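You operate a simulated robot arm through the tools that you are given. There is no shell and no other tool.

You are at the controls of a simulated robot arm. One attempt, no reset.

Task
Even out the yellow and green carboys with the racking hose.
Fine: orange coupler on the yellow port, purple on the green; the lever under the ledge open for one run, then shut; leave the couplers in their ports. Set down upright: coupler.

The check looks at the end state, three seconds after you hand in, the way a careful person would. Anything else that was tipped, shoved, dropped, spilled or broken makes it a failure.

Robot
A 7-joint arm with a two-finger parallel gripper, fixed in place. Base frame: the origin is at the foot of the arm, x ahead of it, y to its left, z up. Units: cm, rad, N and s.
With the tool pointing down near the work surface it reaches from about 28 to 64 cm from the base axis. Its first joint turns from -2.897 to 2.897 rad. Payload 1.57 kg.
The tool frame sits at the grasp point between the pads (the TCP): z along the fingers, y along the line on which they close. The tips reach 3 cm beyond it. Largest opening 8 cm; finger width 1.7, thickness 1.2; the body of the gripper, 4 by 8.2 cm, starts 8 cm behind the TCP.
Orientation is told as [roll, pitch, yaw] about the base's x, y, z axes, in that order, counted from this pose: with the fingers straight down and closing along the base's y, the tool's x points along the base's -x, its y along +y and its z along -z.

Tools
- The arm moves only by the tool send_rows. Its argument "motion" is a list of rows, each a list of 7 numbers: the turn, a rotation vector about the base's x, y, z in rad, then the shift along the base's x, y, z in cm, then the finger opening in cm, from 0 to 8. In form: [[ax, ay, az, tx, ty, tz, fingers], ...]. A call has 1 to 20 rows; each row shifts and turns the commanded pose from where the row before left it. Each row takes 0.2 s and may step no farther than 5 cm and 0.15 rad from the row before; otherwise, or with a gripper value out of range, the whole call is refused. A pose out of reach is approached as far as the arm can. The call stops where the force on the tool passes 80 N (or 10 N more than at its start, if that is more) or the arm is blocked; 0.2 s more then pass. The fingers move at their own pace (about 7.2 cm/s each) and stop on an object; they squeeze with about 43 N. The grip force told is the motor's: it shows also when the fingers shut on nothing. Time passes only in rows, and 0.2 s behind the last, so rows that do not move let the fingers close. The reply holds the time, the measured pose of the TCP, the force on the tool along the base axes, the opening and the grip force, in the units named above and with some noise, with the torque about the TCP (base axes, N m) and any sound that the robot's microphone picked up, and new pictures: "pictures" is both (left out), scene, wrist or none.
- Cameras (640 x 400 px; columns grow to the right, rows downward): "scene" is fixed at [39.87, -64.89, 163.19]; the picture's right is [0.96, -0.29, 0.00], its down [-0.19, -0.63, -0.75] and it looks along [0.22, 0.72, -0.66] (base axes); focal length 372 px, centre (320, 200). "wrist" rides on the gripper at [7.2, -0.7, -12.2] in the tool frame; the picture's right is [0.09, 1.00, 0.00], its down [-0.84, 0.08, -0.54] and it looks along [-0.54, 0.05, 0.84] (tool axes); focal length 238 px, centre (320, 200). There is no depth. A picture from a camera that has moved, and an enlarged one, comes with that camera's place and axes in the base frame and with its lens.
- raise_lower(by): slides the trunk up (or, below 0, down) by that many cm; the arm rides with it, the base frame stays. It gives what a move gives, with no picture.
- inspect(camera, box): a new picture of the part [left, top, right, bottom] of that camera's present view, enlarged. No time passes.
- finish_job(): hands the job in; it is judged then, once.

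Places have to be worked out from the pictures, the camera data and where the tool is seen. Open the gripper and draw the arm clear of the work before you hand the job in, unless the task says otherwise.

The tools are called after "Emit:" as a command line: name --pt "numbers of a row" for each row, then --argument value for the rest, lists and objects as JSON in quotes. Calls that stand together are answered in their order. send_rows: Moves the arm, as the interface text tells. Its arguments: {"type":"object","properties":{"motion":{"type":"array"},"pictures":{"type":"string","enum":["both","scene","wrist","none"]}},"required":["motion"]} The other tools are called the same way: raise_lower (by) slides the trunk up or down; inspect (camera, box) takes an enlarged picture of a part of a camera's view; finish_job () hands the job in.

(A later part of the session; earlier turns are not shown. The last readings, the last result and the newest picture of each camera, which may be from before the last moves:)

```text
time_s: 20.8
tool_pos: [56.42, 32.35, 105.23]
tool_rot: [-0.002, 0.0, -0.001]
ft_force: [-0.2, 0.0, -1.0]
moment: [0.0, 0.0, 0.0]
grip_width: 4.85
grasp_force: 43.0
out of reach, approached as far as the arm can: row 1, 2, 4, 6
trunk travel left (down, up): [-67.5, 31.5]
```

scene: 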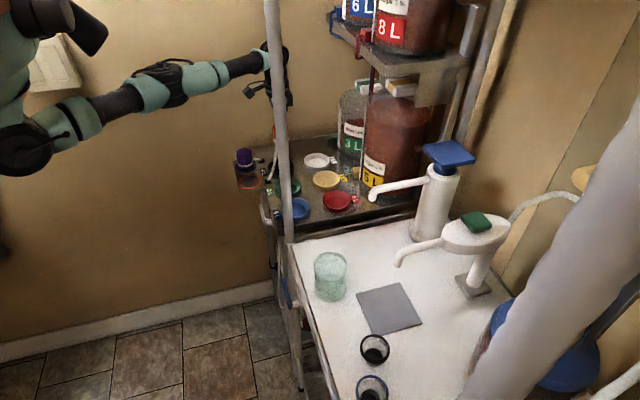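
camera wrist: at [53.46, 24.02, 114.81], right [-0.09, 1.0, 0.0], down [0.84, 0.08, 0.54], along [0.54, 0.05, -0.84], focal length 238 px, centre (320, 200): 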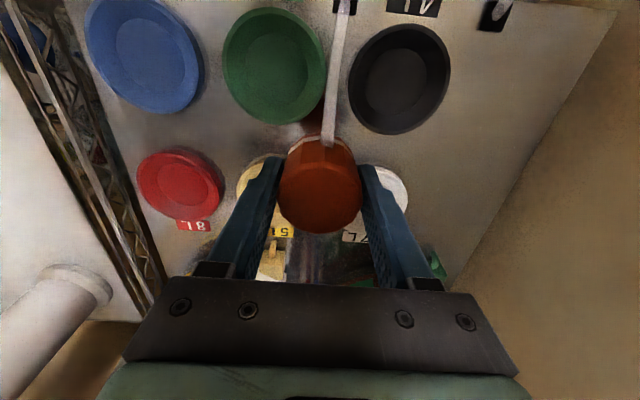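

r dropped to 65.0 and some rows weren't flagged, so the elbow seems to be starting to flex. Continuing inward with a small +y bias.

Emit:
send_rows --pt "0 0 0 -1 0.5 0 4" --pt "0 0 0 -1 0.5 0 4" --pt "0 0 0 -1 0 0 4" --pt "0 0 0 -1 0 0 4" --pt "0 0 0 0 0 0 4" --pictures "none"

```text
time_s: 22.0
tool_pos: [54.88, 34.92, 105.14]
tool_rot: [-0.001, 0.002, 0.0]
ft_force: [0.0, -0.3, -1.6]
moment: [-0.02, 0.03, 0.0]
grip_width: 4.9
grasp_force: 43.1
out of reach, approached as far as the arm can: row 1, 2, 3, 4
trunk travel left (down, up): [-67.5, 31.5]
```

Still pinned. I'll use larger single-row steps (near the 5 cm limit) that combine a strong inward pull with each tangential direction. Even if all take effect, the end point stays safely above the ledge.

Emit:
send_rows --pt "0 0 0 -2.04 -4.26 0 4" --pt "0 0 0 -4.7 -0.05 0 4" --pt "0 0 0 -3.38 -2.15 2.5 4" --pt "0 0 0 -3.38 -2.15 -2.5 4" --pt "0 0 0 0 0 0 4" --pictures "none"

```text
time_s: 23.2
tool_pos: [54.75, 34.84, 104.38]
tool_rot: [0.0, 0.002, 0.0]
ft_force: [0.1, 0.0, -1.1]
moment: [-0.02, -0.03, 0.0]
grip_width: 4.88
grasp_force: 43.5
out of reach, approached as far as the arm can: row 1, 2, 3, 4
trunk travel left (down, up): [-67.5, 31.5]
```

Still pinned. I'll look closely at the arm's posture to understand which joint is locking.

Emit:
inspect --camera "scene" --box '[0, 0, 320, 200]'

Emit:
inspect --camera "wrist" --box '[0, 0, 640, 400]'

```text
2.00 times, centred on (160, 100) of scene
camera zoom: at [39.87, -64.89, 163.19], right [0.96, -0.29, 0.0], down [-0.19, -0.63, -0.75], along [0.22, 0.72, -0.66], focal length 743 px, centre (640, 400)
```

zoom: 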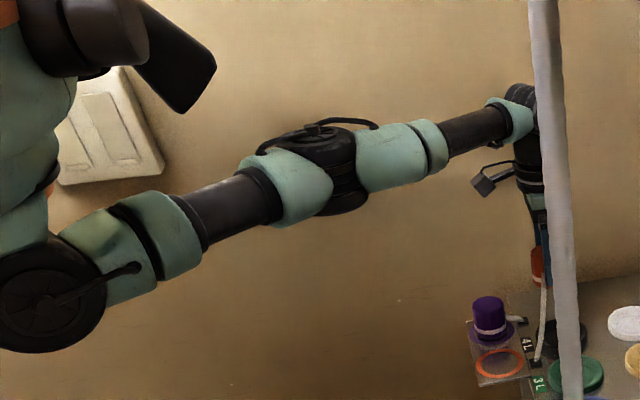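

```text
1.00 times, centred on (320, 200) of wrist (not enlarged: the box is as wide or as high as the picture)
camera zoom: at [47.7, 34.19, 116.72], right [-0.09, 1.0, 0.0], down [0.84, 0.08, 0.54], along [0.54, 0.05, -0.84], focal length 238 px, centre (320, 200)
```

zoom: 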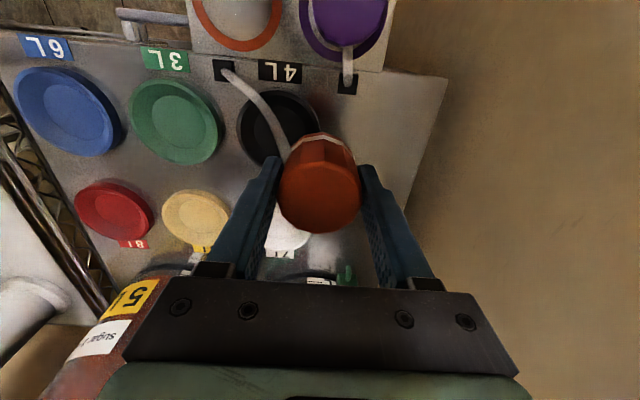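

The arm is straight with a vertical elbow axis. A yaw of the tool about its own vertical axis should be shared by the elbow, bending it directly. I'll yaw +0.1 per row while easing inward; the coupler just spins upright in place.

Emit:
send_rows --pt "0 0 0.12 -0.3 -0.2 0 4" --pt "0 0 0.12 -0.5 -0.3 0 4" --pt "0 0 0.12 -0.8 -0.5 0 4" --pt "0 0 0.12 -1.0 -0.6 0 4" --pt "0 0 0 0 0 0 4" --pictures "none"

```text
time_s: 24.4
tool_pos: [54.61, 35.0, 104.41]
tool_rot: [-0.002, 0.004, 0.422]
ft_force: [0.3, -0.5, -1.6]
moment: [-0.01, -0.02, -0.02]
grip_width: 4.91
grasp_force: 42.8
out of reach, approached as far as the arm can: row 1, 2, 3, 4
trunk travel left (down, up): [-67.5, 31.5]
```

Yaw moved to 0.42 but the radius is unchanged. I'll try the opposite yaw sense with an inward pull.

Emit:
send_rows --pt "0 0 -0.14 -0.5 -0.3 0 4" --pt "0 0 -0.14 -0.5 -0.3 0 4" --pt "0 0 -0.14 -0.8 -0.5 0 4" --pt "0 0 -0.14 -0.8 -0.5 0 4" --pt "0 0 -0.14 -0.8 -0.5 0 4" --pt "0 0 -0.14 -0.8 -0.5 0 4" --pt "0 0 0 0 0 0 4" --pictures "none"

```text
time_s: 26.0
tool_pos: [54.5, 35.17, 104.11]
tool_rot: [-0.002, 0.004, -0.42]
ft_force: [0.3, -0.6, -1.6]
moment: [-0.03, 0.02, 0.01]
grip_width: 4.88
grasp_force: 43.1
out of reach, approached as far as the arm can: row 1, 2, 3, 4, 5, 6
trunk travel left (down, up): [-67.5, 31.5]
```

New idea that fits all data: at first contact with the limit the radius was 65.8, and it has since dropped to about 64.9. In the zoom the elbow sits on the +y side of the line. So the elbow has hyper-extended past straight onto its stop, and inward commands push it further into the stop. I'll go outward to straight first, yaw + to carry the elbow across to its normal side, and only then pull inward.

Emit:
send_rows --pt "0 0 0 1.26 0.8 0 4" --pt "0 0 0.12 0.84 0.54 0 4" --pt "0 0 0.14 0 0 0 4" --pt "0 0 0.14 0 0 0 4" --pt "0 0 0.14 -0.1 -0.06 0 4" --pt "0 0 0 -0.42 -0.27 0 4" --pt "0 0 0 -0.84 -0.54 0 4" --pt "0 0 0 -0.84 -0.54 0 4" --pt "0 0 0 -0.84 -0.54 0 4" --pt "0 0 0 0 0 0 4" --pictures "scene"

```text
time_s: 28.2
tool_pos: [54.71, 35.03, 104.22]
tool_rot: [-0.002, 0.002, 0.122]
ft_force: [-1.3, 0.2, -1.4]
moment: [-0.01, -0.02, 0.02]
grip_width: 4.9
grasp_force: 42.8
out of reach, approached as far as the arm can: row 1, 2, 6, 7, 8, 9
trunk travel left (down, up): [-67.5, 31.5]
```

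scene: 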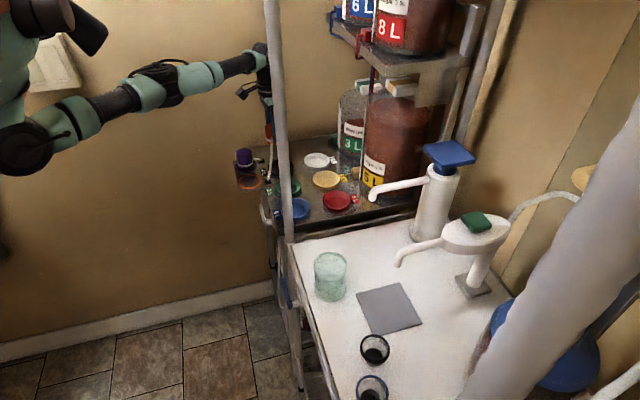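

Rows 3–5 were accepted at stretch, but inward then went back to the stop. I'll go step by step with readings: first outward only.

Emit:
send_rows --pt "0 0 0 1.7 1.1 0 4" --pt "0 0 0 0 0 0 4" --pt "0 0 0 0 0 0 4" --pictures "none"

```text
time_s: 29.0
tool_pos: [54.76, 35.06, 104.31]
tool_rot: [-0.001, 0.004, 0.121]
ft_force: [-1.0, -0.1, -1.9]
moment: [-0.02, -0.02, 0.03]
grip_width: 4.88
grasp_force: 43.1
out of reach, approached as far as the arm can: row 1
trunk travel left (down, up): [-67.5, 31.5]
```

Neither inward nor outward changes r, so it is an exactly straight elbow. A sustained one-way vertical sweep should flex it. I'll raise the trunk 12 cm (coupler still gripped, hose has slack), then sweep the hand down relative to the shoulder with a modest inward pull.

Emit:
raise_lower --by 6

```text
time_s: 30.0
tool_pos: [54.76, 34.96, 110.2]
tool_rot: [-0.002, 0.005, 0.121]
ft_force: [0.0, -1.0, -1.4]
moment: [-0.04, -0.02, 0.01]
grip_width: 4.88
grasp_force: 43.0
trunk travel left (down, up): [-73.5, 25.5]
```

Emit:
raise_lower --by 6

```text
time_s: 31.0
tool_pos: [54.76, 35.07, 116.21]
tool_rot: [-0.003, 0.005, 0.121]
ft_force: [-0.4, 0.1, -2.4]
moment: [0.01, -0.01, -0.01]
grip_width: 4.93
grasp_force: 43.1
trunk travel left (down, up): [-79.5, 19.5]
```

The hose adds no extra pull at this height. Now sweeping down with an inward bias.

Emit:
send_rows --pt "0 0 0 -0.7 -0.45 -2.5 4" --pt "0 0 0 -0.9 -0.58 -2.5 4" --pt "0 0 0 -1.1 -0.7 -2.5 4" --pt "0 0 0 -1.3 -0.8 -2.5 4" --pt "0 0 0 0 0 0 4" --pictures "scene"

```text
time_s: 32.2
tool_pos: [53.49, 34.11, 105.93]
tool_rot: [-0.003, 0.006, 0.121]
ft_force: [-0.3, 0.0, -2.2]
moment: [0.02, 0.04, -0.02]
grip_width: 4.89
grasp_force: 42.9
out of reach, approached as far as the arm can: row 1, 2, 3, 4
trunk travel left (down, up): [-79.5, 19.5]
```

scene: 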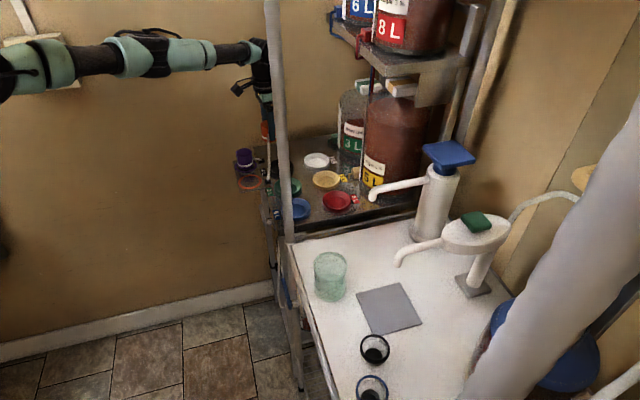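

Still on the sphere (fits a shoulder centre with R≈65.3). I'll try a long upward sweep with a strong inward pull at the end, which is the opposite sense.

Emit:
send_rows --pt "0 0 0 -0.5 -0.3 2.5 4" --pt "0 0 0 -0.5 -0.3 2.5 4" --pt "0 0 0 -0.7 -0.45 2.5 4" --pt "0 0 0 -0.8 -0.5 2.5 4" --pt "0 0 0 -3.5 -2.2 2.5 4" --pt "0 0 0 -3.5 -2.2 0 4" --pt "0 0 0 0 0 0 4" --pictures "none"

```text
time_s: 33.8
tool_pos: [54.44, 35.28, 116.21]
tool_rot: [-0.002, 0.005, 0.12]
ft_force: [-0.8, 0.5, -1.3]
moment: [0.0, 0.01, 0.02]
grip_width: 4.89
grasp_force: 43.4
out of reach, approached as far as the arm can: row 1, 2, 3, 4, 5, 6
trunk travel left (down, up): [-79.5, 19.5]
```

Working through the least-squares math: with equal links, straight sweeps give the elbow essentially no share, while a pure yaw about the tool axis gives it about a third. My earlier yaws carried too much inward pull. I'll do a long pure +yaw with only tiny inward increments matched to the expected flex.

Emit:
send_rows --pt "0 0 0.14 -0.017 -0.011 0 4" --pt "0 0 0.14 -0.042 -0.027 0 4" --pt "0 0 0.14 -0.076 -0.049 0 4" --pt "0 0 0.14 -0.1 -0.065 0 4" --pt "0 0 0.14 -0.126 -0.082 0 4" --pt "0 0 0.14 -0.16 -0.103 0 4" --pt "0 0 0.14 -0.185 -0.12 0 4" --pt "0 0 0.14 -0.218 -0.141 0 4" --pt "0 0 0 0 0 0 4" --pictures "scene"

```text
time_s: 35.8
tool_pos: [50.62, 34.53, 114.98]
tool_rot: [-0.002, 0.001, 0.959]
ft_force: [0.5, 0.6, -1.6]
moment: [0.02, -0.02, 0.0]
grip_width: 4.93
grasp_force: 42.9
out of reach, approached as far as the arm can: row 3, 5, 6, 7, 8
trunk travel left (down, up): [-79.5, 19.5]
```

scene: 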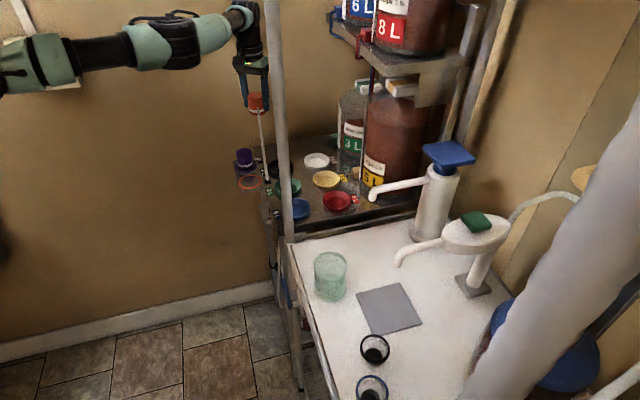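

It escaped: r is now 61.3 and the elbow is bent. I'll move inward further to get well away from the limit and confirm normal tracking.

Emit:
send_rows --pt "0 0 0 -1 -0.7 0 4" --pt "0 0 0 -1 -0.7 0 4" --pt "0 0 0 -1.5 -1 0 4" --pt "0 0 0 -1.5 -1 0 4" --pt "0 0 0 0 0 0 4" --pictures "scene"

```text
time_s: 37.0
tool_pos: [45.72, 31.37, 114.97]
tool_rot: [-0.001, 0.001, 0.959]
ft_force: [0.2, -0.5, -2.7]
moment: [0.02, 0.03, 0.01]
grip_width: 4.91
grasp_force: 42.9
trunk travel left (down, up): [-79.5, 19.5]
```

scene: 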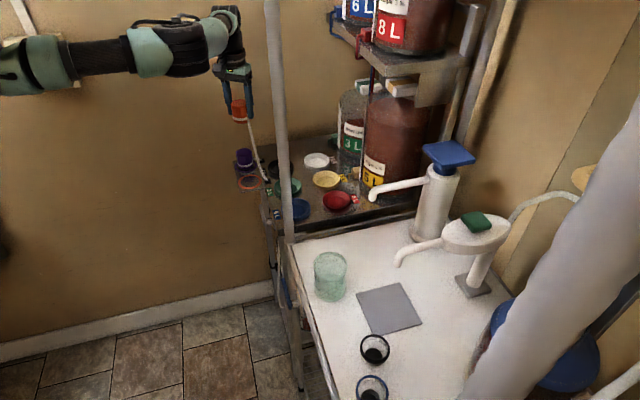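

Normal tracking restored. Now I'll yaw back to zero and shift above orange's home ring at (45.0, 27.2).

Emit:
send_rows --pt "0 0 -0.137 0 -0.6 0 4" --pt "0 0 -0.137 -0.1 -0.6 0 4" --pt "0 0 -0.137 -0.1 -0.6 0 4" --pt "0 0 -0.137 -0.1 -0.6 0 4" --pt "0 0 -0.137 -0.1 -0.6 0 4" --pt "0 0 -0.137 -0.1 -0.6 0 4" --pt "0 0 -0.137 -0.2 -0.57 0 4" --pt "0 0 0 0 0 0 4" --pictures "both"

```text
time_s: 38.8
tool_pos: [44.93, 26.96, 115.1]
tool_rot: [-0.001, 0.002, -0.003]
ft_force: [0.8, 0.7, -2.0]
moment: [-0.01, 0.0, 0.0]
grip_width: 4.93
grasp_force: 42.8
trunk travel left (down, up): [-79.5, 19.5]
camera wrist: at [37.88, 26.4, 127.25], right [-0.09, 1.0, 0.0], down [0.84, 0.08, 0.54], along [0.54, 0.05, -0.84], focal length 238 px, centre (320, 200)
```

scene: 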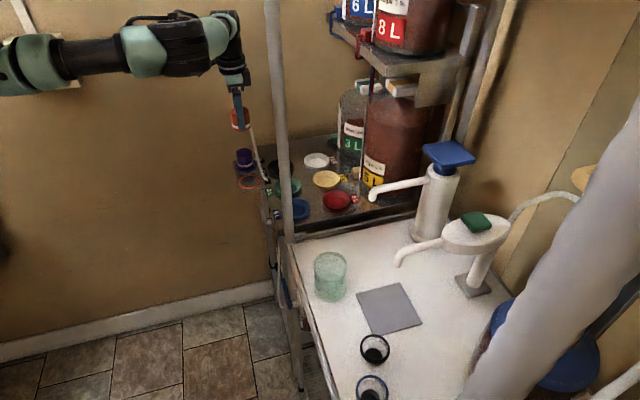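
wrist: 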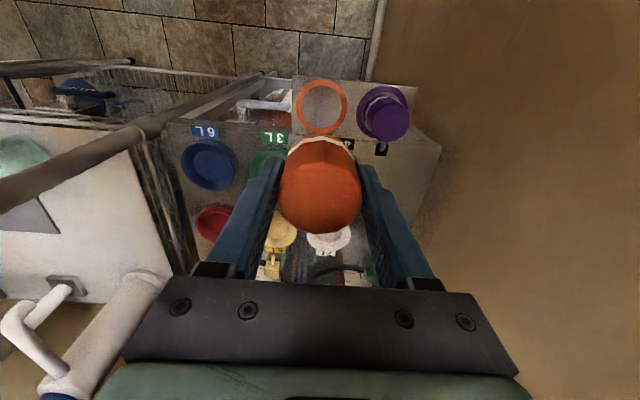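

Yaw is back to zero and I'm above the home ring. I'll raise the arm 6 cm then lower the trunk 20 cm in total, so the shoulder ends up near the wrist height needed for the tilted reach to yellow.

Emit:
send_rows --pt "0 0 0 0 0.3 2 4" --pt "0 0 0 0 0 2 4" --pt "0 0 0 0 0 2 4" --pt "0 0 0 0 0 0 4" --pictures "none"

Emit:
raise_lower --by -10

Emit:
raise_lower --by -10

```text
time_s: 39.8
tool_pos: [44.96, 27.34, 121.17]
tool_rot: [-0.002, 0.002, -0.001]
ft_force: [1.0, 0.3, -2.1]
moment: [-0.03, -0.01, 0.01]
grip_width: 4.92
grasp_force: 43.1
trunk travel left (down, up): [-79.5, 19.5]
```

```text
time_s: 41.1
tool_pos: [44.88, 27.23, 111.09]
tool_rot: [-0.001, 0.001, 0.0]
ft_force: [0.5, 0.5, -0.6]
moment: [0.0, 0.02, -0.01]
grip_width: 4.89
grasp_force: 43.2
trunk travel left (down, up): [-69.5, 29.5]
```

```text
time_s: 42.5
tool_pos: [45.09, 27.32, 101.17]
tool_rot: [-0.001, 0.003, 0.0]
ft_force: [0.5, 0.2, -1.7]
moment: [0.03, 0.01, -0.03]
grip_width: 4.92
grasp_force: 43.0
trunk travel left (down, up): [-59.5, 39.5]
```

At (45.0, 27.3, 101.2), directly above the ring. Lowering to just above the ledge, then feeling for contact.

Emit:
send_rows --pt "0 0 0 0 0 -1.5 4" --pt "0 0 0 0 0 -1.5 4" --pt "0 0 0 0 0 -1.3 4" --pt "0 0 0 0 0 -0.3 4" --pt "0 0 0 0 0 -0.2 4" --pt "0 0 0 0 0 0 4" --pictures "both"

Emit:
inspect --camera "scene" --box '[225, 105, 305, 205]'

```text
time_s: 43.9
tool_pos: [44.95, 27.24, 96.25]
tool_rot: [-0.002, 0.001, 0.0]
ft_force: [0.9, 0.6, -0.5]
moment: [-0.02, -0.05, 0.02]
grip_width: 4.87
grasp_force: 42.8
trunk travel left (down, up): [-59.5, 39.5]
camera wrist: at [37.79, 26.65, 108.49], right [-0.09, 1.0, 0.0], down [0.84, 0.08, 0.54], along [0.54, 0.05, -0.84], focal length 238 px, centre (320, 200)
```

scene: 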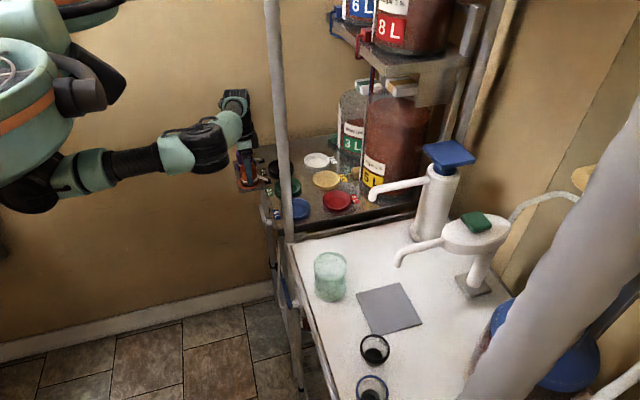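
wrist: 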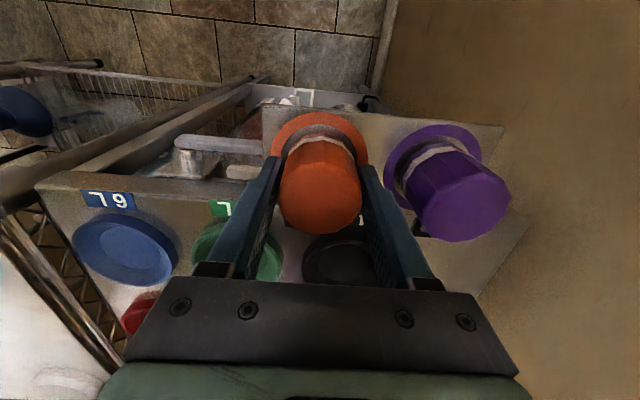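

```text
4.00 times, centred on (265, 155) of scene
camera zoom: at [39.87, -64.89, 163.19], right [0.96, -0.29, 0.0], down [-0.19, -0.63, -0.75], along [0.22, 0.72, -0.66], focal length 1486 px, centre (540, 380)
```

zoom: 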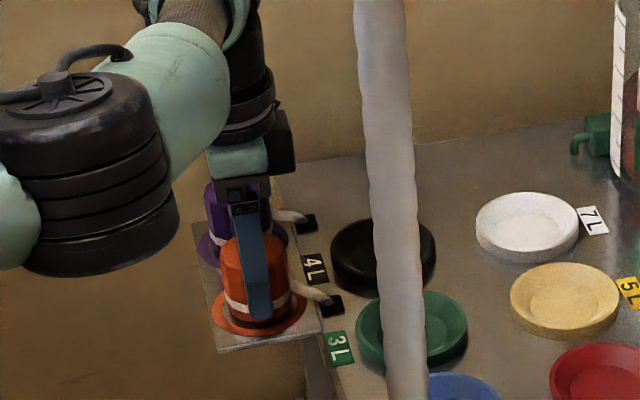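

Nearly seated; I'll ease down in 0.1 cm steps until the force shows contact.

Emit:
send_rows --pt "0 0 0 0 0 -0.1 4" --pt "0 0 0 0 0 -0.1 4" --pt "0 0 0 0 0 0 4" --pictures "none"

```text
time_s: 44.7
tool_pos: [44.84, 27.25, 96.23]
tool_rot: [-0.001, -0.002, 0.002]
ft_force: [0.4, 1.8, 9.8]
moment: [0.06, 0.07, -0.01]
grip_width: 4.89
grasp_force: 43.4
trunk travel left (down, up): [-59.5, 39.5]
```

Contact at 9.8 N, so it's seated on the ring. Relieving slightly, opening, then tilting the open gripper 0.42 rad forward about the grasp point, with tips staying about 1 cm above the ledge.

Emit:
send_rows --pt "0 0 0 0 0 0.1 4" --pt "0 0 0 0 0 0 6.8" --pt "0 0 0 0 0 0 6.8" --pt "0 0 0 0 0 0 6.8" --pictures "both"

Emit:
inspect --camera "scene" --box '[225, 105, 305, 205]'

```text
time_s: 45.7
tool_pos: [44.91, 27.25, 96.06]
tool_rot: [-0.002, 0.003, -0.001]
ft_force: [-0.5, 0.1, -0.5]
moment: [0.0, 0.01, 0.03]
grip_width: 6.81
grasp_force: 0.0
trunk travel left (down, up): [-59.5, 39.5]
camera wrist: at [37.85, 26.63, 108.4], right [-0.09, 1.0, 0.0], down [0.84, 0.08, 0.54], along [0.54, 0.05, -0.84], focal length 238 px, centre (320, 200)
```

scene: 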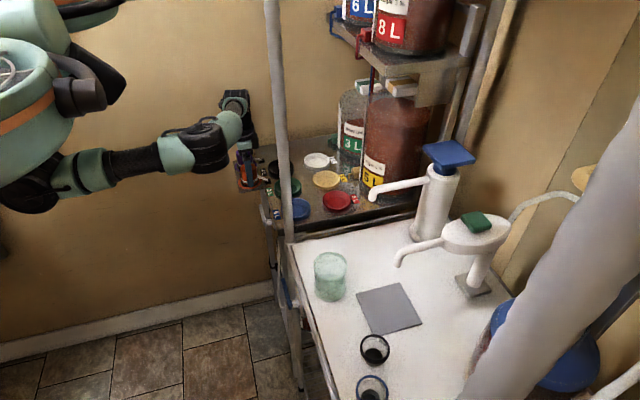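
wrist: 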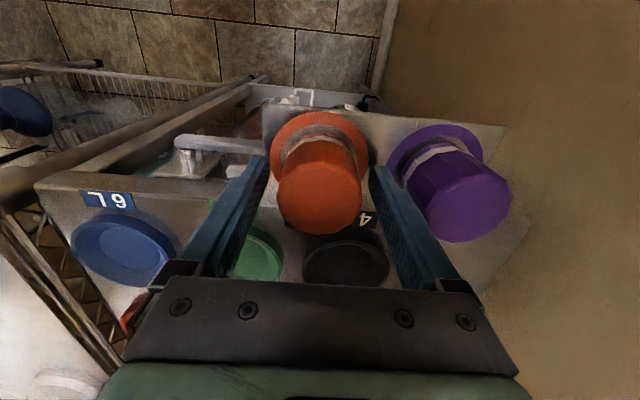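

```text
4.00 times, centred on (265, 155) of scene
camera zoom: at [39.87, -64.89, 163.19], right [0.96, -0.29, 0.0], down [-0.19, -0.63, -0.75], along [0.22, 0.72, -0.66], focal length 1486 px, centre (540, 380)
```

zoom: 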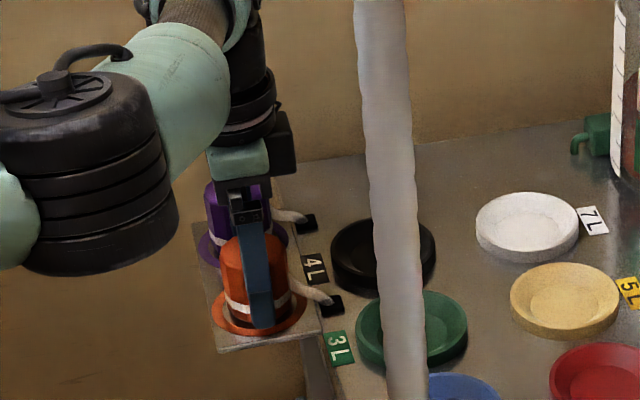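

Orange stands upright on its ring, free of the gripper. Now tilting the fingers forward by 0.45 rad about y in three rows.

Emit:
send_rows --pt "0 -0.15 0 0 0 0.2 6.8" --pt "0 -0.15 0 0 0 0 6.8" --pt "0 -0.15 0 0 0 0 6.8" --pt "0 0 0 0 0 0 6.8" --pictures "both"

Emit:
inspect --camera "scene" --box '[225, 105, 305, 205]'

```text
time_s: 46.7
tool_pos: [45.0, 27.27, 96.31]
tool_rot: [-0.003, -0.45, 0.001]
ft_force: [-0.9, 0.6, -0.4]
moment: [0.01, 0.03, 0.0]
grip_width: 6.78
grasp_force: 0.2
trunk travel left (down, up): [-59.5, 39.5]
camera wrist: at [33.26, 26.6, 104.22], right [-0.08, 1.0, -0.04], down [0.52, 0.08, 0.85], along [0.85, 0.05, -0.52], focal length 238 px, centre (320, 200)
```

scene: 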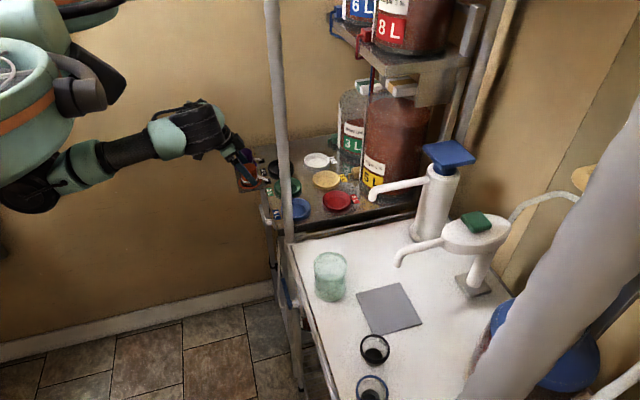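
wrist: 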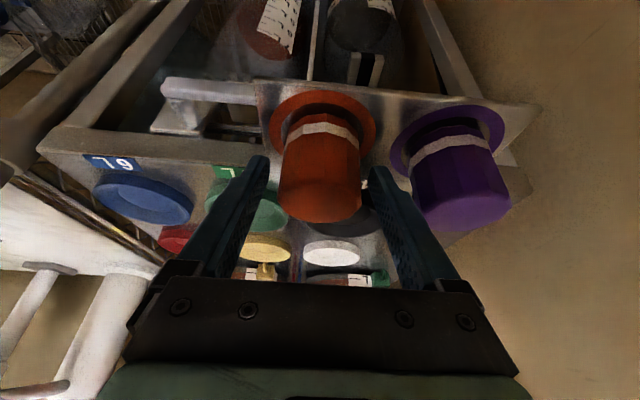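

```text
4.00 times, centred on (265, 155) of scene
camera zoom: at [39.87, -64.89, 163.19], right [0.96, -0.29, 0.0], down [-0.19, -0.63, -0.75], along [0.22, 0.72, -0.66], focal length 1486 px, centre (540, 380)
```

zoom: 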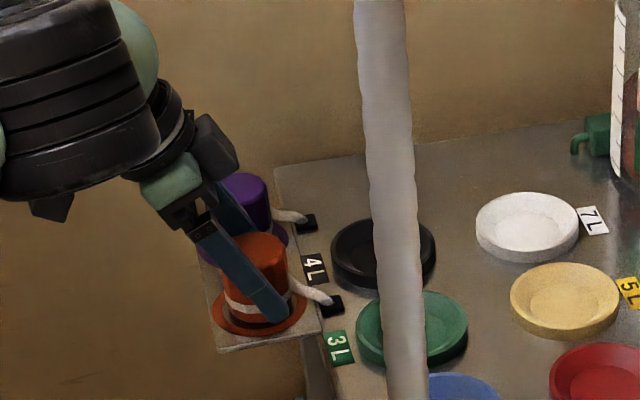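

The tilt is right, with the fingers straddling the coupler. I'll shift −0.4 in x and −0.3 in z so the pads cross the body nearer mid-height, then close.

Emit:
send_rows --pt "0 0 0 -0.4 -0.05 -0.3 6.8" --pt "0 0 0 0 0 0 6.8" --pt "0 0 0 0 0 0 4" --pt "0 0 0 0 0 0 4" --pt "0 0 0 0 0 0 4" --pictures "none"

```text
time_s: 47.9
tool_pos: [44.57, 27.15, 95.96]
tool_rot: [0.0, -0.447, 0.0]
ft_force: [0.1, 0.9, 0.6]
moment: [0.06, -0.03, -0.01]
grip_width: 4.89
grasp_force: 43.4
trunk travel left (down, up): [-59.5, 39.5]
```

Gripped at 4.89 cm. Coupler axis sits ~0.43 cm ahead of the TCP in x. Lifting 6 cm and checking it hangs upright.

Emit:
send_rows --pt "0 0 0 0 0 0.7 4" --pt "0 0 0 0 0 1.3 4" --pt "0 0 0 0 0 2 4" --pt "0 0 0 0 0 2 4" --pt "0 0 0 0 0 0 4" --pictures "both"

Emit:
inspect --camera "scene" --box '[225, 95, 305, 195]'

```text
time_s: 49.1
tool_pos: [44.57, 27.18, 102.11]
tool_rot: [-0.004, -0.449, 0.002]
ft_force: [-0.2, 0.7, -1.8]
moment: [0.0, -0.01, 0.0]
grip_width: 4.91
grasp_force: 42.9
trunk travel left (down, up): [-59.5, 39.5]
camera wrist: at [32.86, 26.57, 109.92], right [-0.08, 1.0, -0.04], down [0.52, 0.08, 0.85], along [0.85, 0.05, -0.52], focal length 238 px, centre (320, 200)
```

scene: 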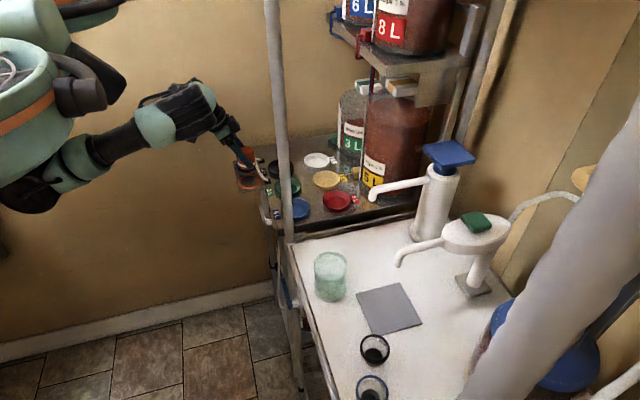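
wrist: 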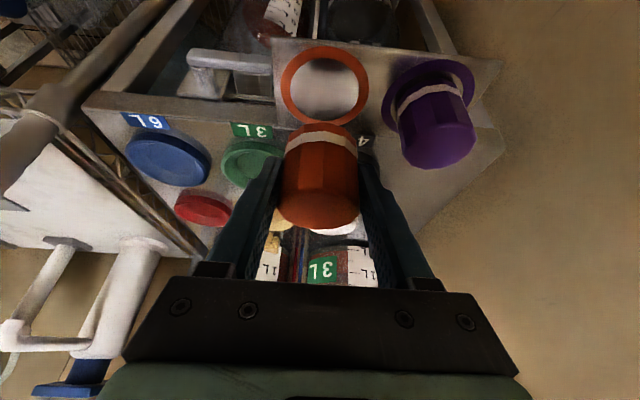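

```text
4.00 times, centred on (265, 145) of scene
camera zoom: at [39.87, -64.89, 163.19], right [0.96, -0.29, 0.0], down [-0.19, -0.63, -0.75], along [0.22, 0.72, -0.66], focal length 1486 px, centre (540, 420)
```

zoom: 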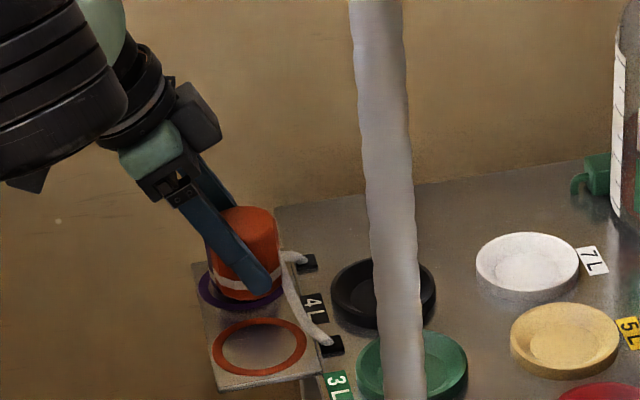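

The coupler hangs upright under the tilted fingers. Carrying it toward yellow at this height, in two stages with a check.

Emit:
send_rows --pt "0 0 0 2.5 -0.77 0 4" --pt "0 0 0 2.5 -0.77 0 4" --pt "0 0 0 2.5 -0.77 0 4" --pt "0 0 0 2.5 -0.77 0 4" --pt "0 0 0 2.5 -0.77 0 4" --pt "0 0 0 2.5 -0.77 0 4" --pt "0 0 0 0 0 0 4" --pictures "both"

Emit:
inspect --camera "scene" --box '[240, 40, 420, 220]'

```text
time_s: 50.7
tool_pos: [59.6, 22.53, 102.08]
tool_rot: [-0.002, -0.45, 0.003]
ft_force: [0.2, 0.1, -1.7]
moment: [0.0, 0.02, 0.01]
grip_width: 4.89
grasp_force: 42.7
trunk travel left (down, up): [-59.5, 39.5]
camera wrist: at [47.87, 21.91, 109.94], right [-0.08, 1.0, -0.04], down [0.52, 0.08, 0.85], along [0.85, 0.05, -0.52], focal length 238 px, centre (320, 200)
```

scene: 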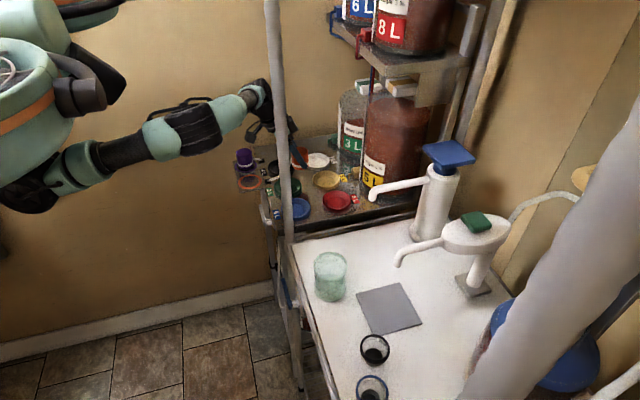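
wrist: 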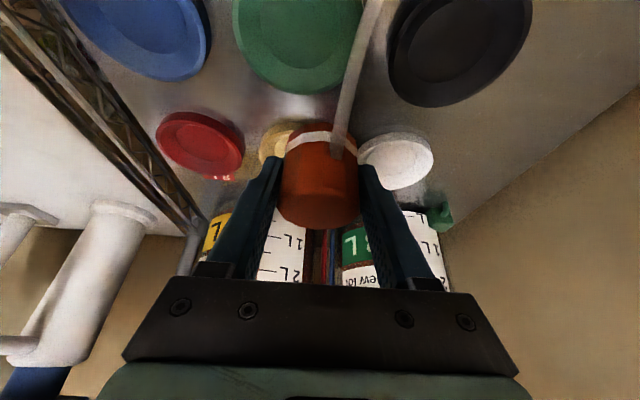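

```text
2.22 times, centred on (330, 130) of scene
camera zoom: at [39.87, -64.89, 163.19], right [0.96, -0.29, 0.0], down [-0.19, -0.63, -0.75], along [0.22, 0.72, -0.66], focal length 826 px, centre (298, 356)
```

zoom: 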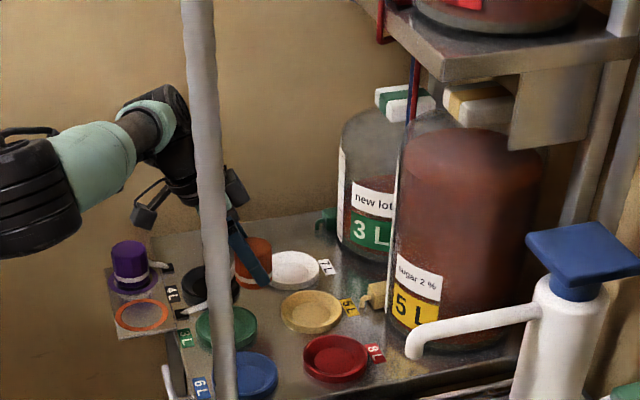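

Good reach margin here. I'll zoom in to refine the yellow port's position using red, yellow and white together.

Emit:
inspect --camera "wrist" --box '[140, 80, 460, 280]'

Emit:
inspect --camera "scene" --box '[290, 130, 370, 220]'

```text
2.00 times, centred on (300, 180) of wrist
camera zoom: at [47.87, 21.91, 109.94], right [-0.08, 1.0, -0.04], down [0.52, 0.08, 0.85], along [0.85, 0.05, -0.52], focal length 477 px, centre (360, 240)
```

zoom: 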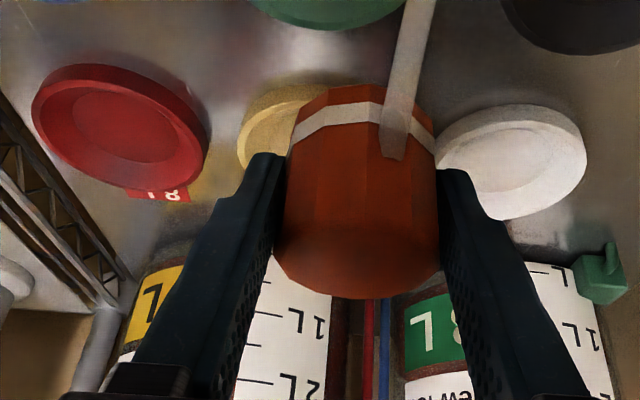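

```text
4.44 times, centred on (330, 175) of scene
camera zoom: at [39.87, -64.89, 163.19], right [0.96, -0.29, 0.0], down [-0.19, -0.63, -0.75], along [0.22, 0.72, -0.66], focal length 1651 px, centre (276, 311)
```

zoom: 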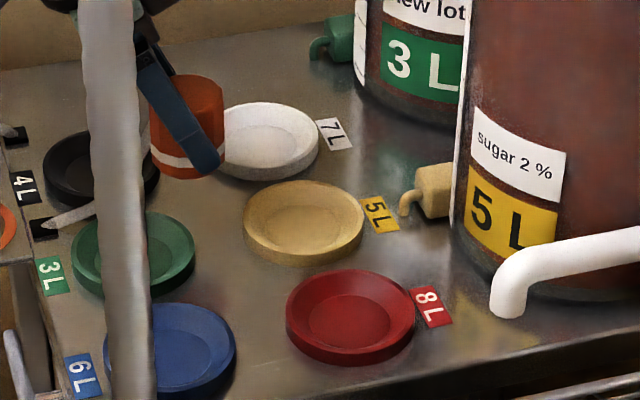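

All views together give the yellow port axis ≈ (67.4, 20.45), rim z≈92.8. Moving so the coupler axis is above it, still about 5 cm high.

Emit:
send_rows --pt "0 0 0 1.85 -0.53 0 4" --pt "0 0 0 1.85 -0.53 0 4" --pt "0 0 0 1.85 -0.53 0 4" --pt "0 0 0 1.82 -0.54 0 4" --pt "0 0 0 0 0 -1.5 4" --pt "0 0 0 0 0 0 4" --pictures "both"

Emit:
inspect --camera "scene" --box '[290, 130, 370, 220]'

Emit:
inspect --camera "wrist" --box '[140, 40, 500, 265]'

```text
time_s: 52.1
tool_pos: [66.99, 20.47, 100.44]
tool_rot: [-0.002, -0.449, 0.002]
ft_force: [-0.2, -0.4, -2.3]
moment: [-0.03, 0.0, -0.04]
grip_width: 4.9
grasp_force: 43.0
trunk travel left (down, up): [-59.5, 39.5]
camera wrist: at [55.31, 19.85, 108.42], right [-0.08, 1.0, -0.04], down [0.52, 0.08, 0.85], along [0.85, 0.05, -0.52], focal length 238 px, centre (320, 200)
```

scene: 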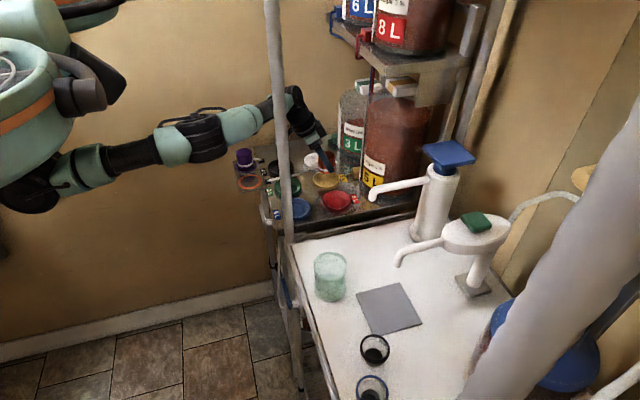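
wrist: 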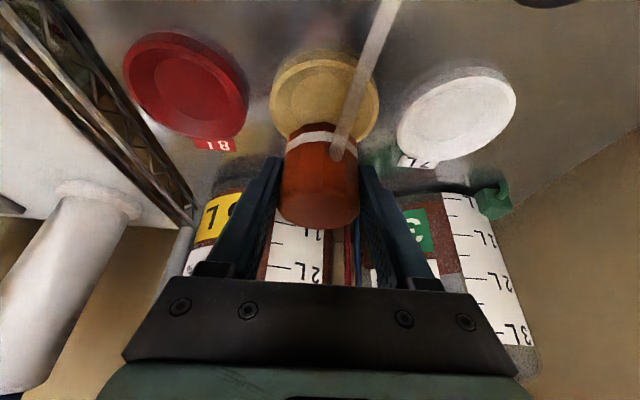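

```text
4.44 times, centred on (330, 175) of scene
camera zoom: at [39.87, -64.89, 163.19], right [0.96, -0.29, 0.0], down [-0.19, -0.63, -0.75], along [0.22, 0.72, -0.66], focal length 1651 px, centre (276, 311)
```

zoom: 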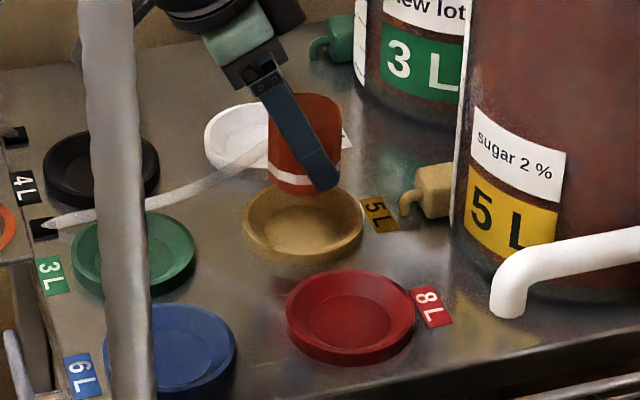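

```text
1.78 times, centred on (320, 152) of wrist
camera zoom: at [55.31, 19.85, 108.42], right [-0.08, 1.0, -0.04], down [0.52, 0.08, 0.85], along [0.85, 0.05, -0.52], focal length 424 px, centre (320, 284)
```

zoom: 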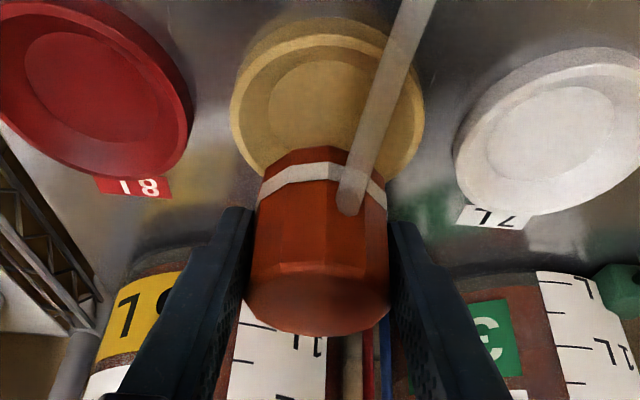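

Relative check in the scene view: coupler centre column and port centre column coincide, and the wrist view shows y aligned too. Lowering 2.7 cm to just above the rim and re-checking.

Emit:
send_rows --pt "0 0 0 0.05 0 -0.9 4" --pt "0 0 0 0 0 -0.9 4" --pt "0 0 0 0 0 -0.9 4" --pt "0 0 0 0 0 0 4" --pictures "both"

Emit:
inspect --camera "scene" --box '[300, 140, 350, 200]'

Emit:
inspect --camera "wrist" --box '[200, 20, 440, 240]'

```text
time_s: 53.1
tool_pos: [66.95, 20.4, 97.9]
tool_rot: [-0.003, -0.448, 0.0]
ft_force: [-1.2, -0.6, -0.8]
moment: [0.0, 0.0, 0.01]
grip_width: 4.89
grasp_force: 43.1
trunk travel left (down, up): [-59.5, 39.5]
camera wrist: at [55.34, 19.81, 105.77], right [-0.08, 1.0, -0.04], down [0.52, 0.08, 0.85], along [0.85, 0.05, -0.52], focal length 238 px, centre (320, 200)
```

scene: 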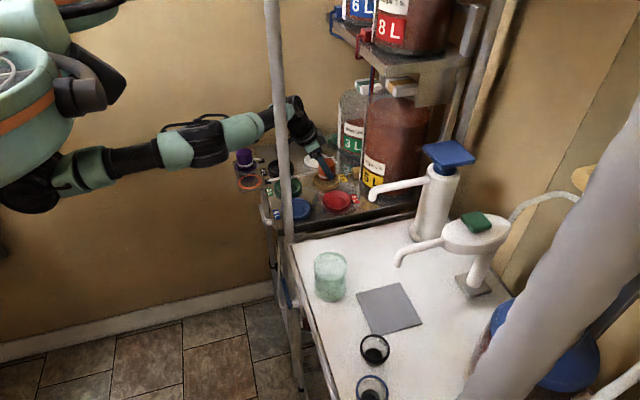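
wrist: 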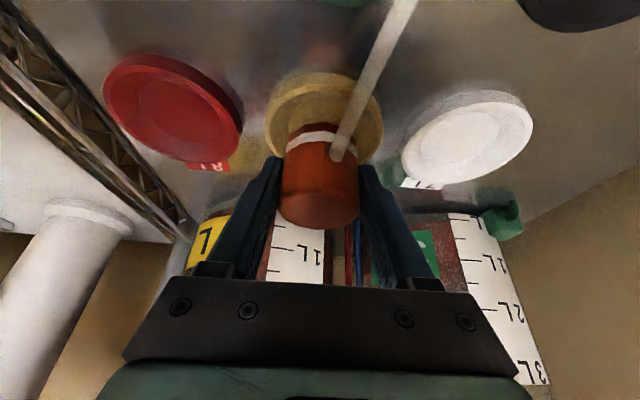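

```text
6.67 times, centred on (325, 170) of scene
camera zoom: at [39.87, -64.89, 163.19], right [0.96, -0.29, 0.0], down [-0.19, -0.63, -0.75], along [0.22, 0.72, -0.66], focal length 2476 px, centre (287, 400)
```

zoom: 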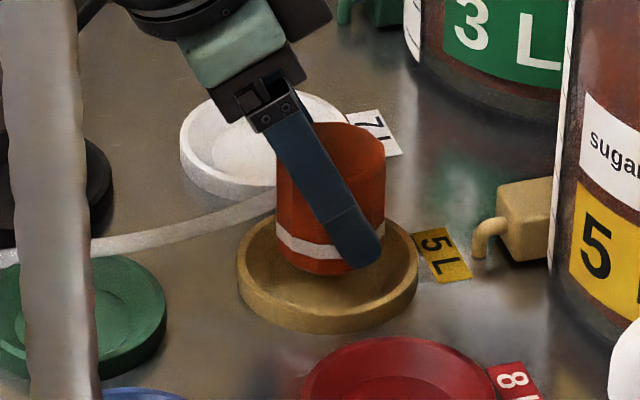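

```text
1.82 times, centred on (320, 130) of wrist
camera zoom: at [55.34, 19.81, 105.77], right [-0.08, 1.0, -0.04], down [0.52, 0.08, 0.85], along [0.85, 0.05, -0.52], focal length 433 px, centre (320, 327)
```

zoom: 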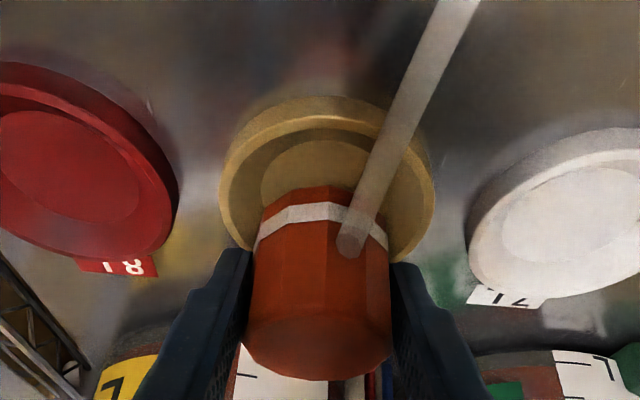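

The scene zoom shows the coupler centred over the dish to about 0.1 cm. I'll nudge −0.1 in x and lower slowly, stopping to check force.

Emit:
send_rows --pt "0 0 0 -0.1 0.05 -0.4 4" --pt "0 0 0 0 0 -0.4 4" --pt "0 0 0 0 0 -0.3 4" --pt "0 0 0 0 0 -0.3 4" --pt "0 0 0 0 0 0 4" --pictures "scene"

Emit:
inspect --camera "scene" --box '[300, 140, 350, 200]'

```text
time_s: 54.3
tool_pos: [66.97, 20.47, 96.56]
tool_rot: [-0.001, -0.448, 0.002]
ft_force: [0.4, 0.3, -1.4]
moment: [0.02, 0.01, -0.03]
grip_width: 4.9
grasp_force: 43.1
trunk travel left (down, up): [-59.5, 39.5]
```

scene: 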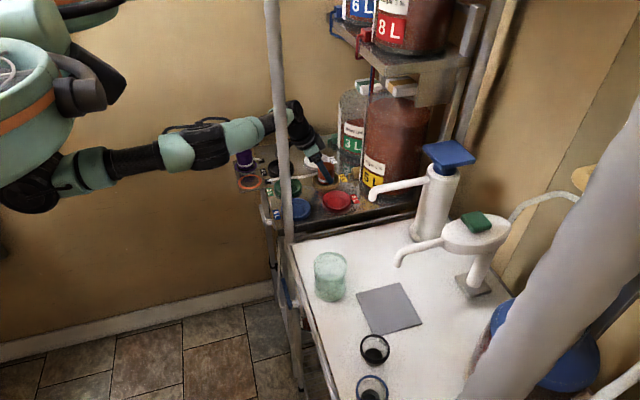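

```text
6.67 times, centred on (325, 170) of scene
camera zoom: at [39.87, -64.89, 163.19], right [0.96, -0.29, 0.0], down [-0.19, -0.63, -0.75], along [0.22, 0.72, -0.66], focal length 2476 px, centre (287, 400)
```

zoom: 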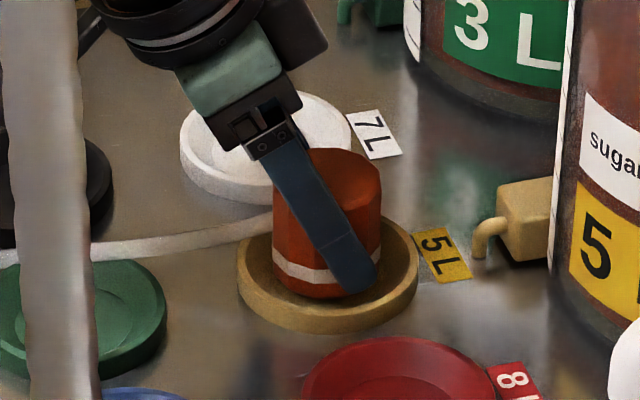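

The coupler is entering the dish, centred. Easing down in 0.1 cm steps to feel for contact (either seat, or fingertips on the rim).

Emit:
send_rows --pt "0 0 0 0 0 -0.12 4" --pt "0 0 0 0 0 -0.12 4" --pt "0 0 0 0 0 -0.1 4" --pt "0 0 0 0 0 0 4" --pictures "none"

```text
time_s: 55.3
tool_pos: [66.85, 20.48, 96.21]
tool_rot: [-0.002, -0.449, 0.0]
ft_force: [-0.1, 0.0, -1.2]
moment: [0.07, -0.01, -0.03]
grip_width: 4.88
grasp_force: 43.3
trunk travel left (down, up): [-59.5, 39.5]
```

No contact yet at z 96.2. Continuing in small steps.

Emit:
send_rows --pt "0 0 0 0 0 -0.1 4" --pt "0 0 0 0 0 -0.1 4" --pt "0 0 0 0 0 0 4" --pictures "both"

Emit:
inspect --camera "scene" --box '[305, 150, 345, 198]'

Emit:
inspect --camera "wrist" --box '[220, 60, 420, 240]'

```text
time_s: 56.1
tool_pos: [66.96, 20.65, 96.22]
tool_rot: [-0.002, -0.453, 0.0]
ft_force: [-0.9, -1.2, 7.1]
moment: [-0.01, 0.09, -0.02]
grip_width: 4.89
grasp_force: 43.4
trunk travel left (down, up): [-59.5, 39.5]
camera wrist: at [55.18, 19.89, 104.03], right [-0.08, 1.0, -0.04], down [0.52, 0.08, 0.85], along [0.85, 0.05, -0.52], focal length 238 px, centre (320, 200)
```

scene: 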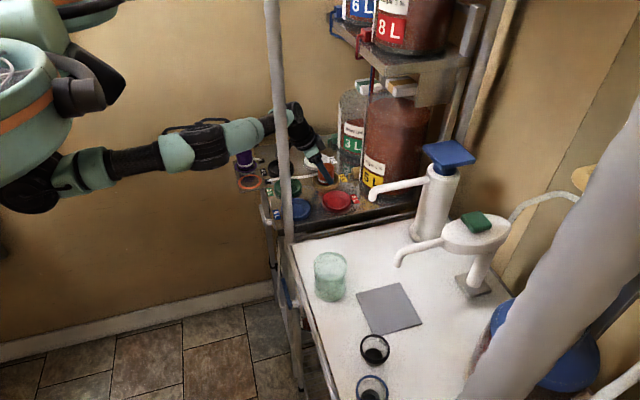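
wrist: 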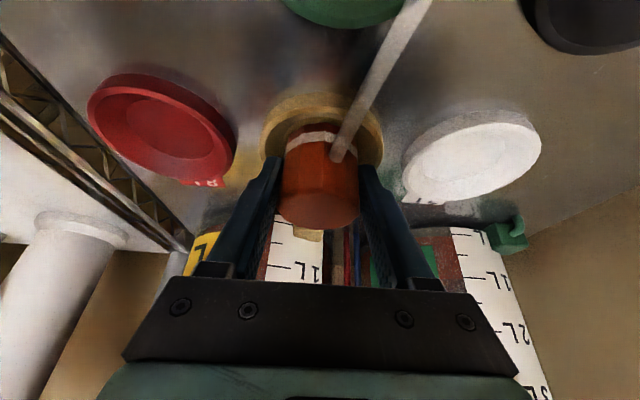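

```text
8.33 times, centred on (325, 174) of scene
camera zoom: at [39.87, -64.89, 163.19], right [0.96, -0.29, 0.0], down [-0.19, -0.63, -0.75], along [0.22, 0.72, -0.66], focal length 3096 px, centre (278, 417)
```

zoom: 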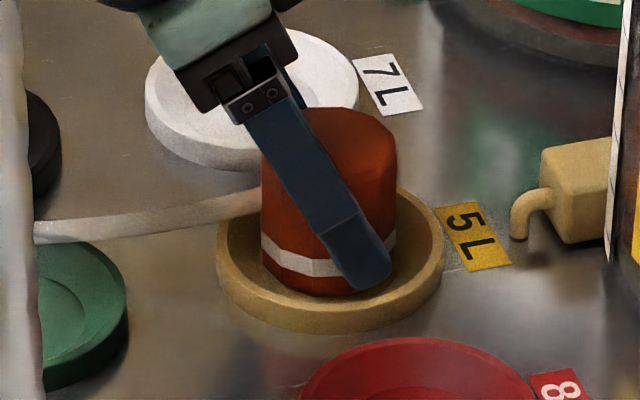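

```text
2.22 times, centred on (320, 150) of wrist
camera zoom: at [55.18, 19.89, 104.03], right [-0.08, 1.0, -0.04], down [0.52, 0.08, 0.85], along [0.85, 0.05, -0.52], focal length 530 px, centre (320, 311)
```

zoom: 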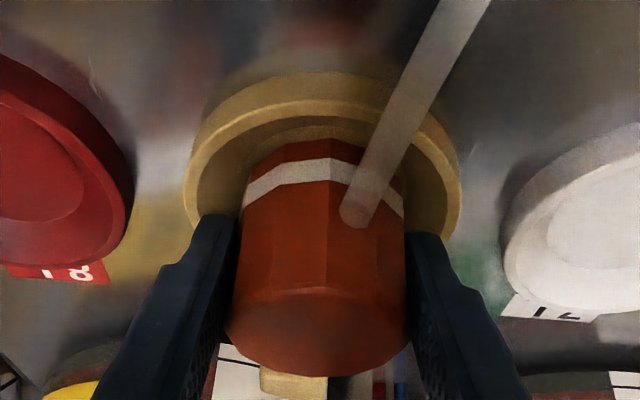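

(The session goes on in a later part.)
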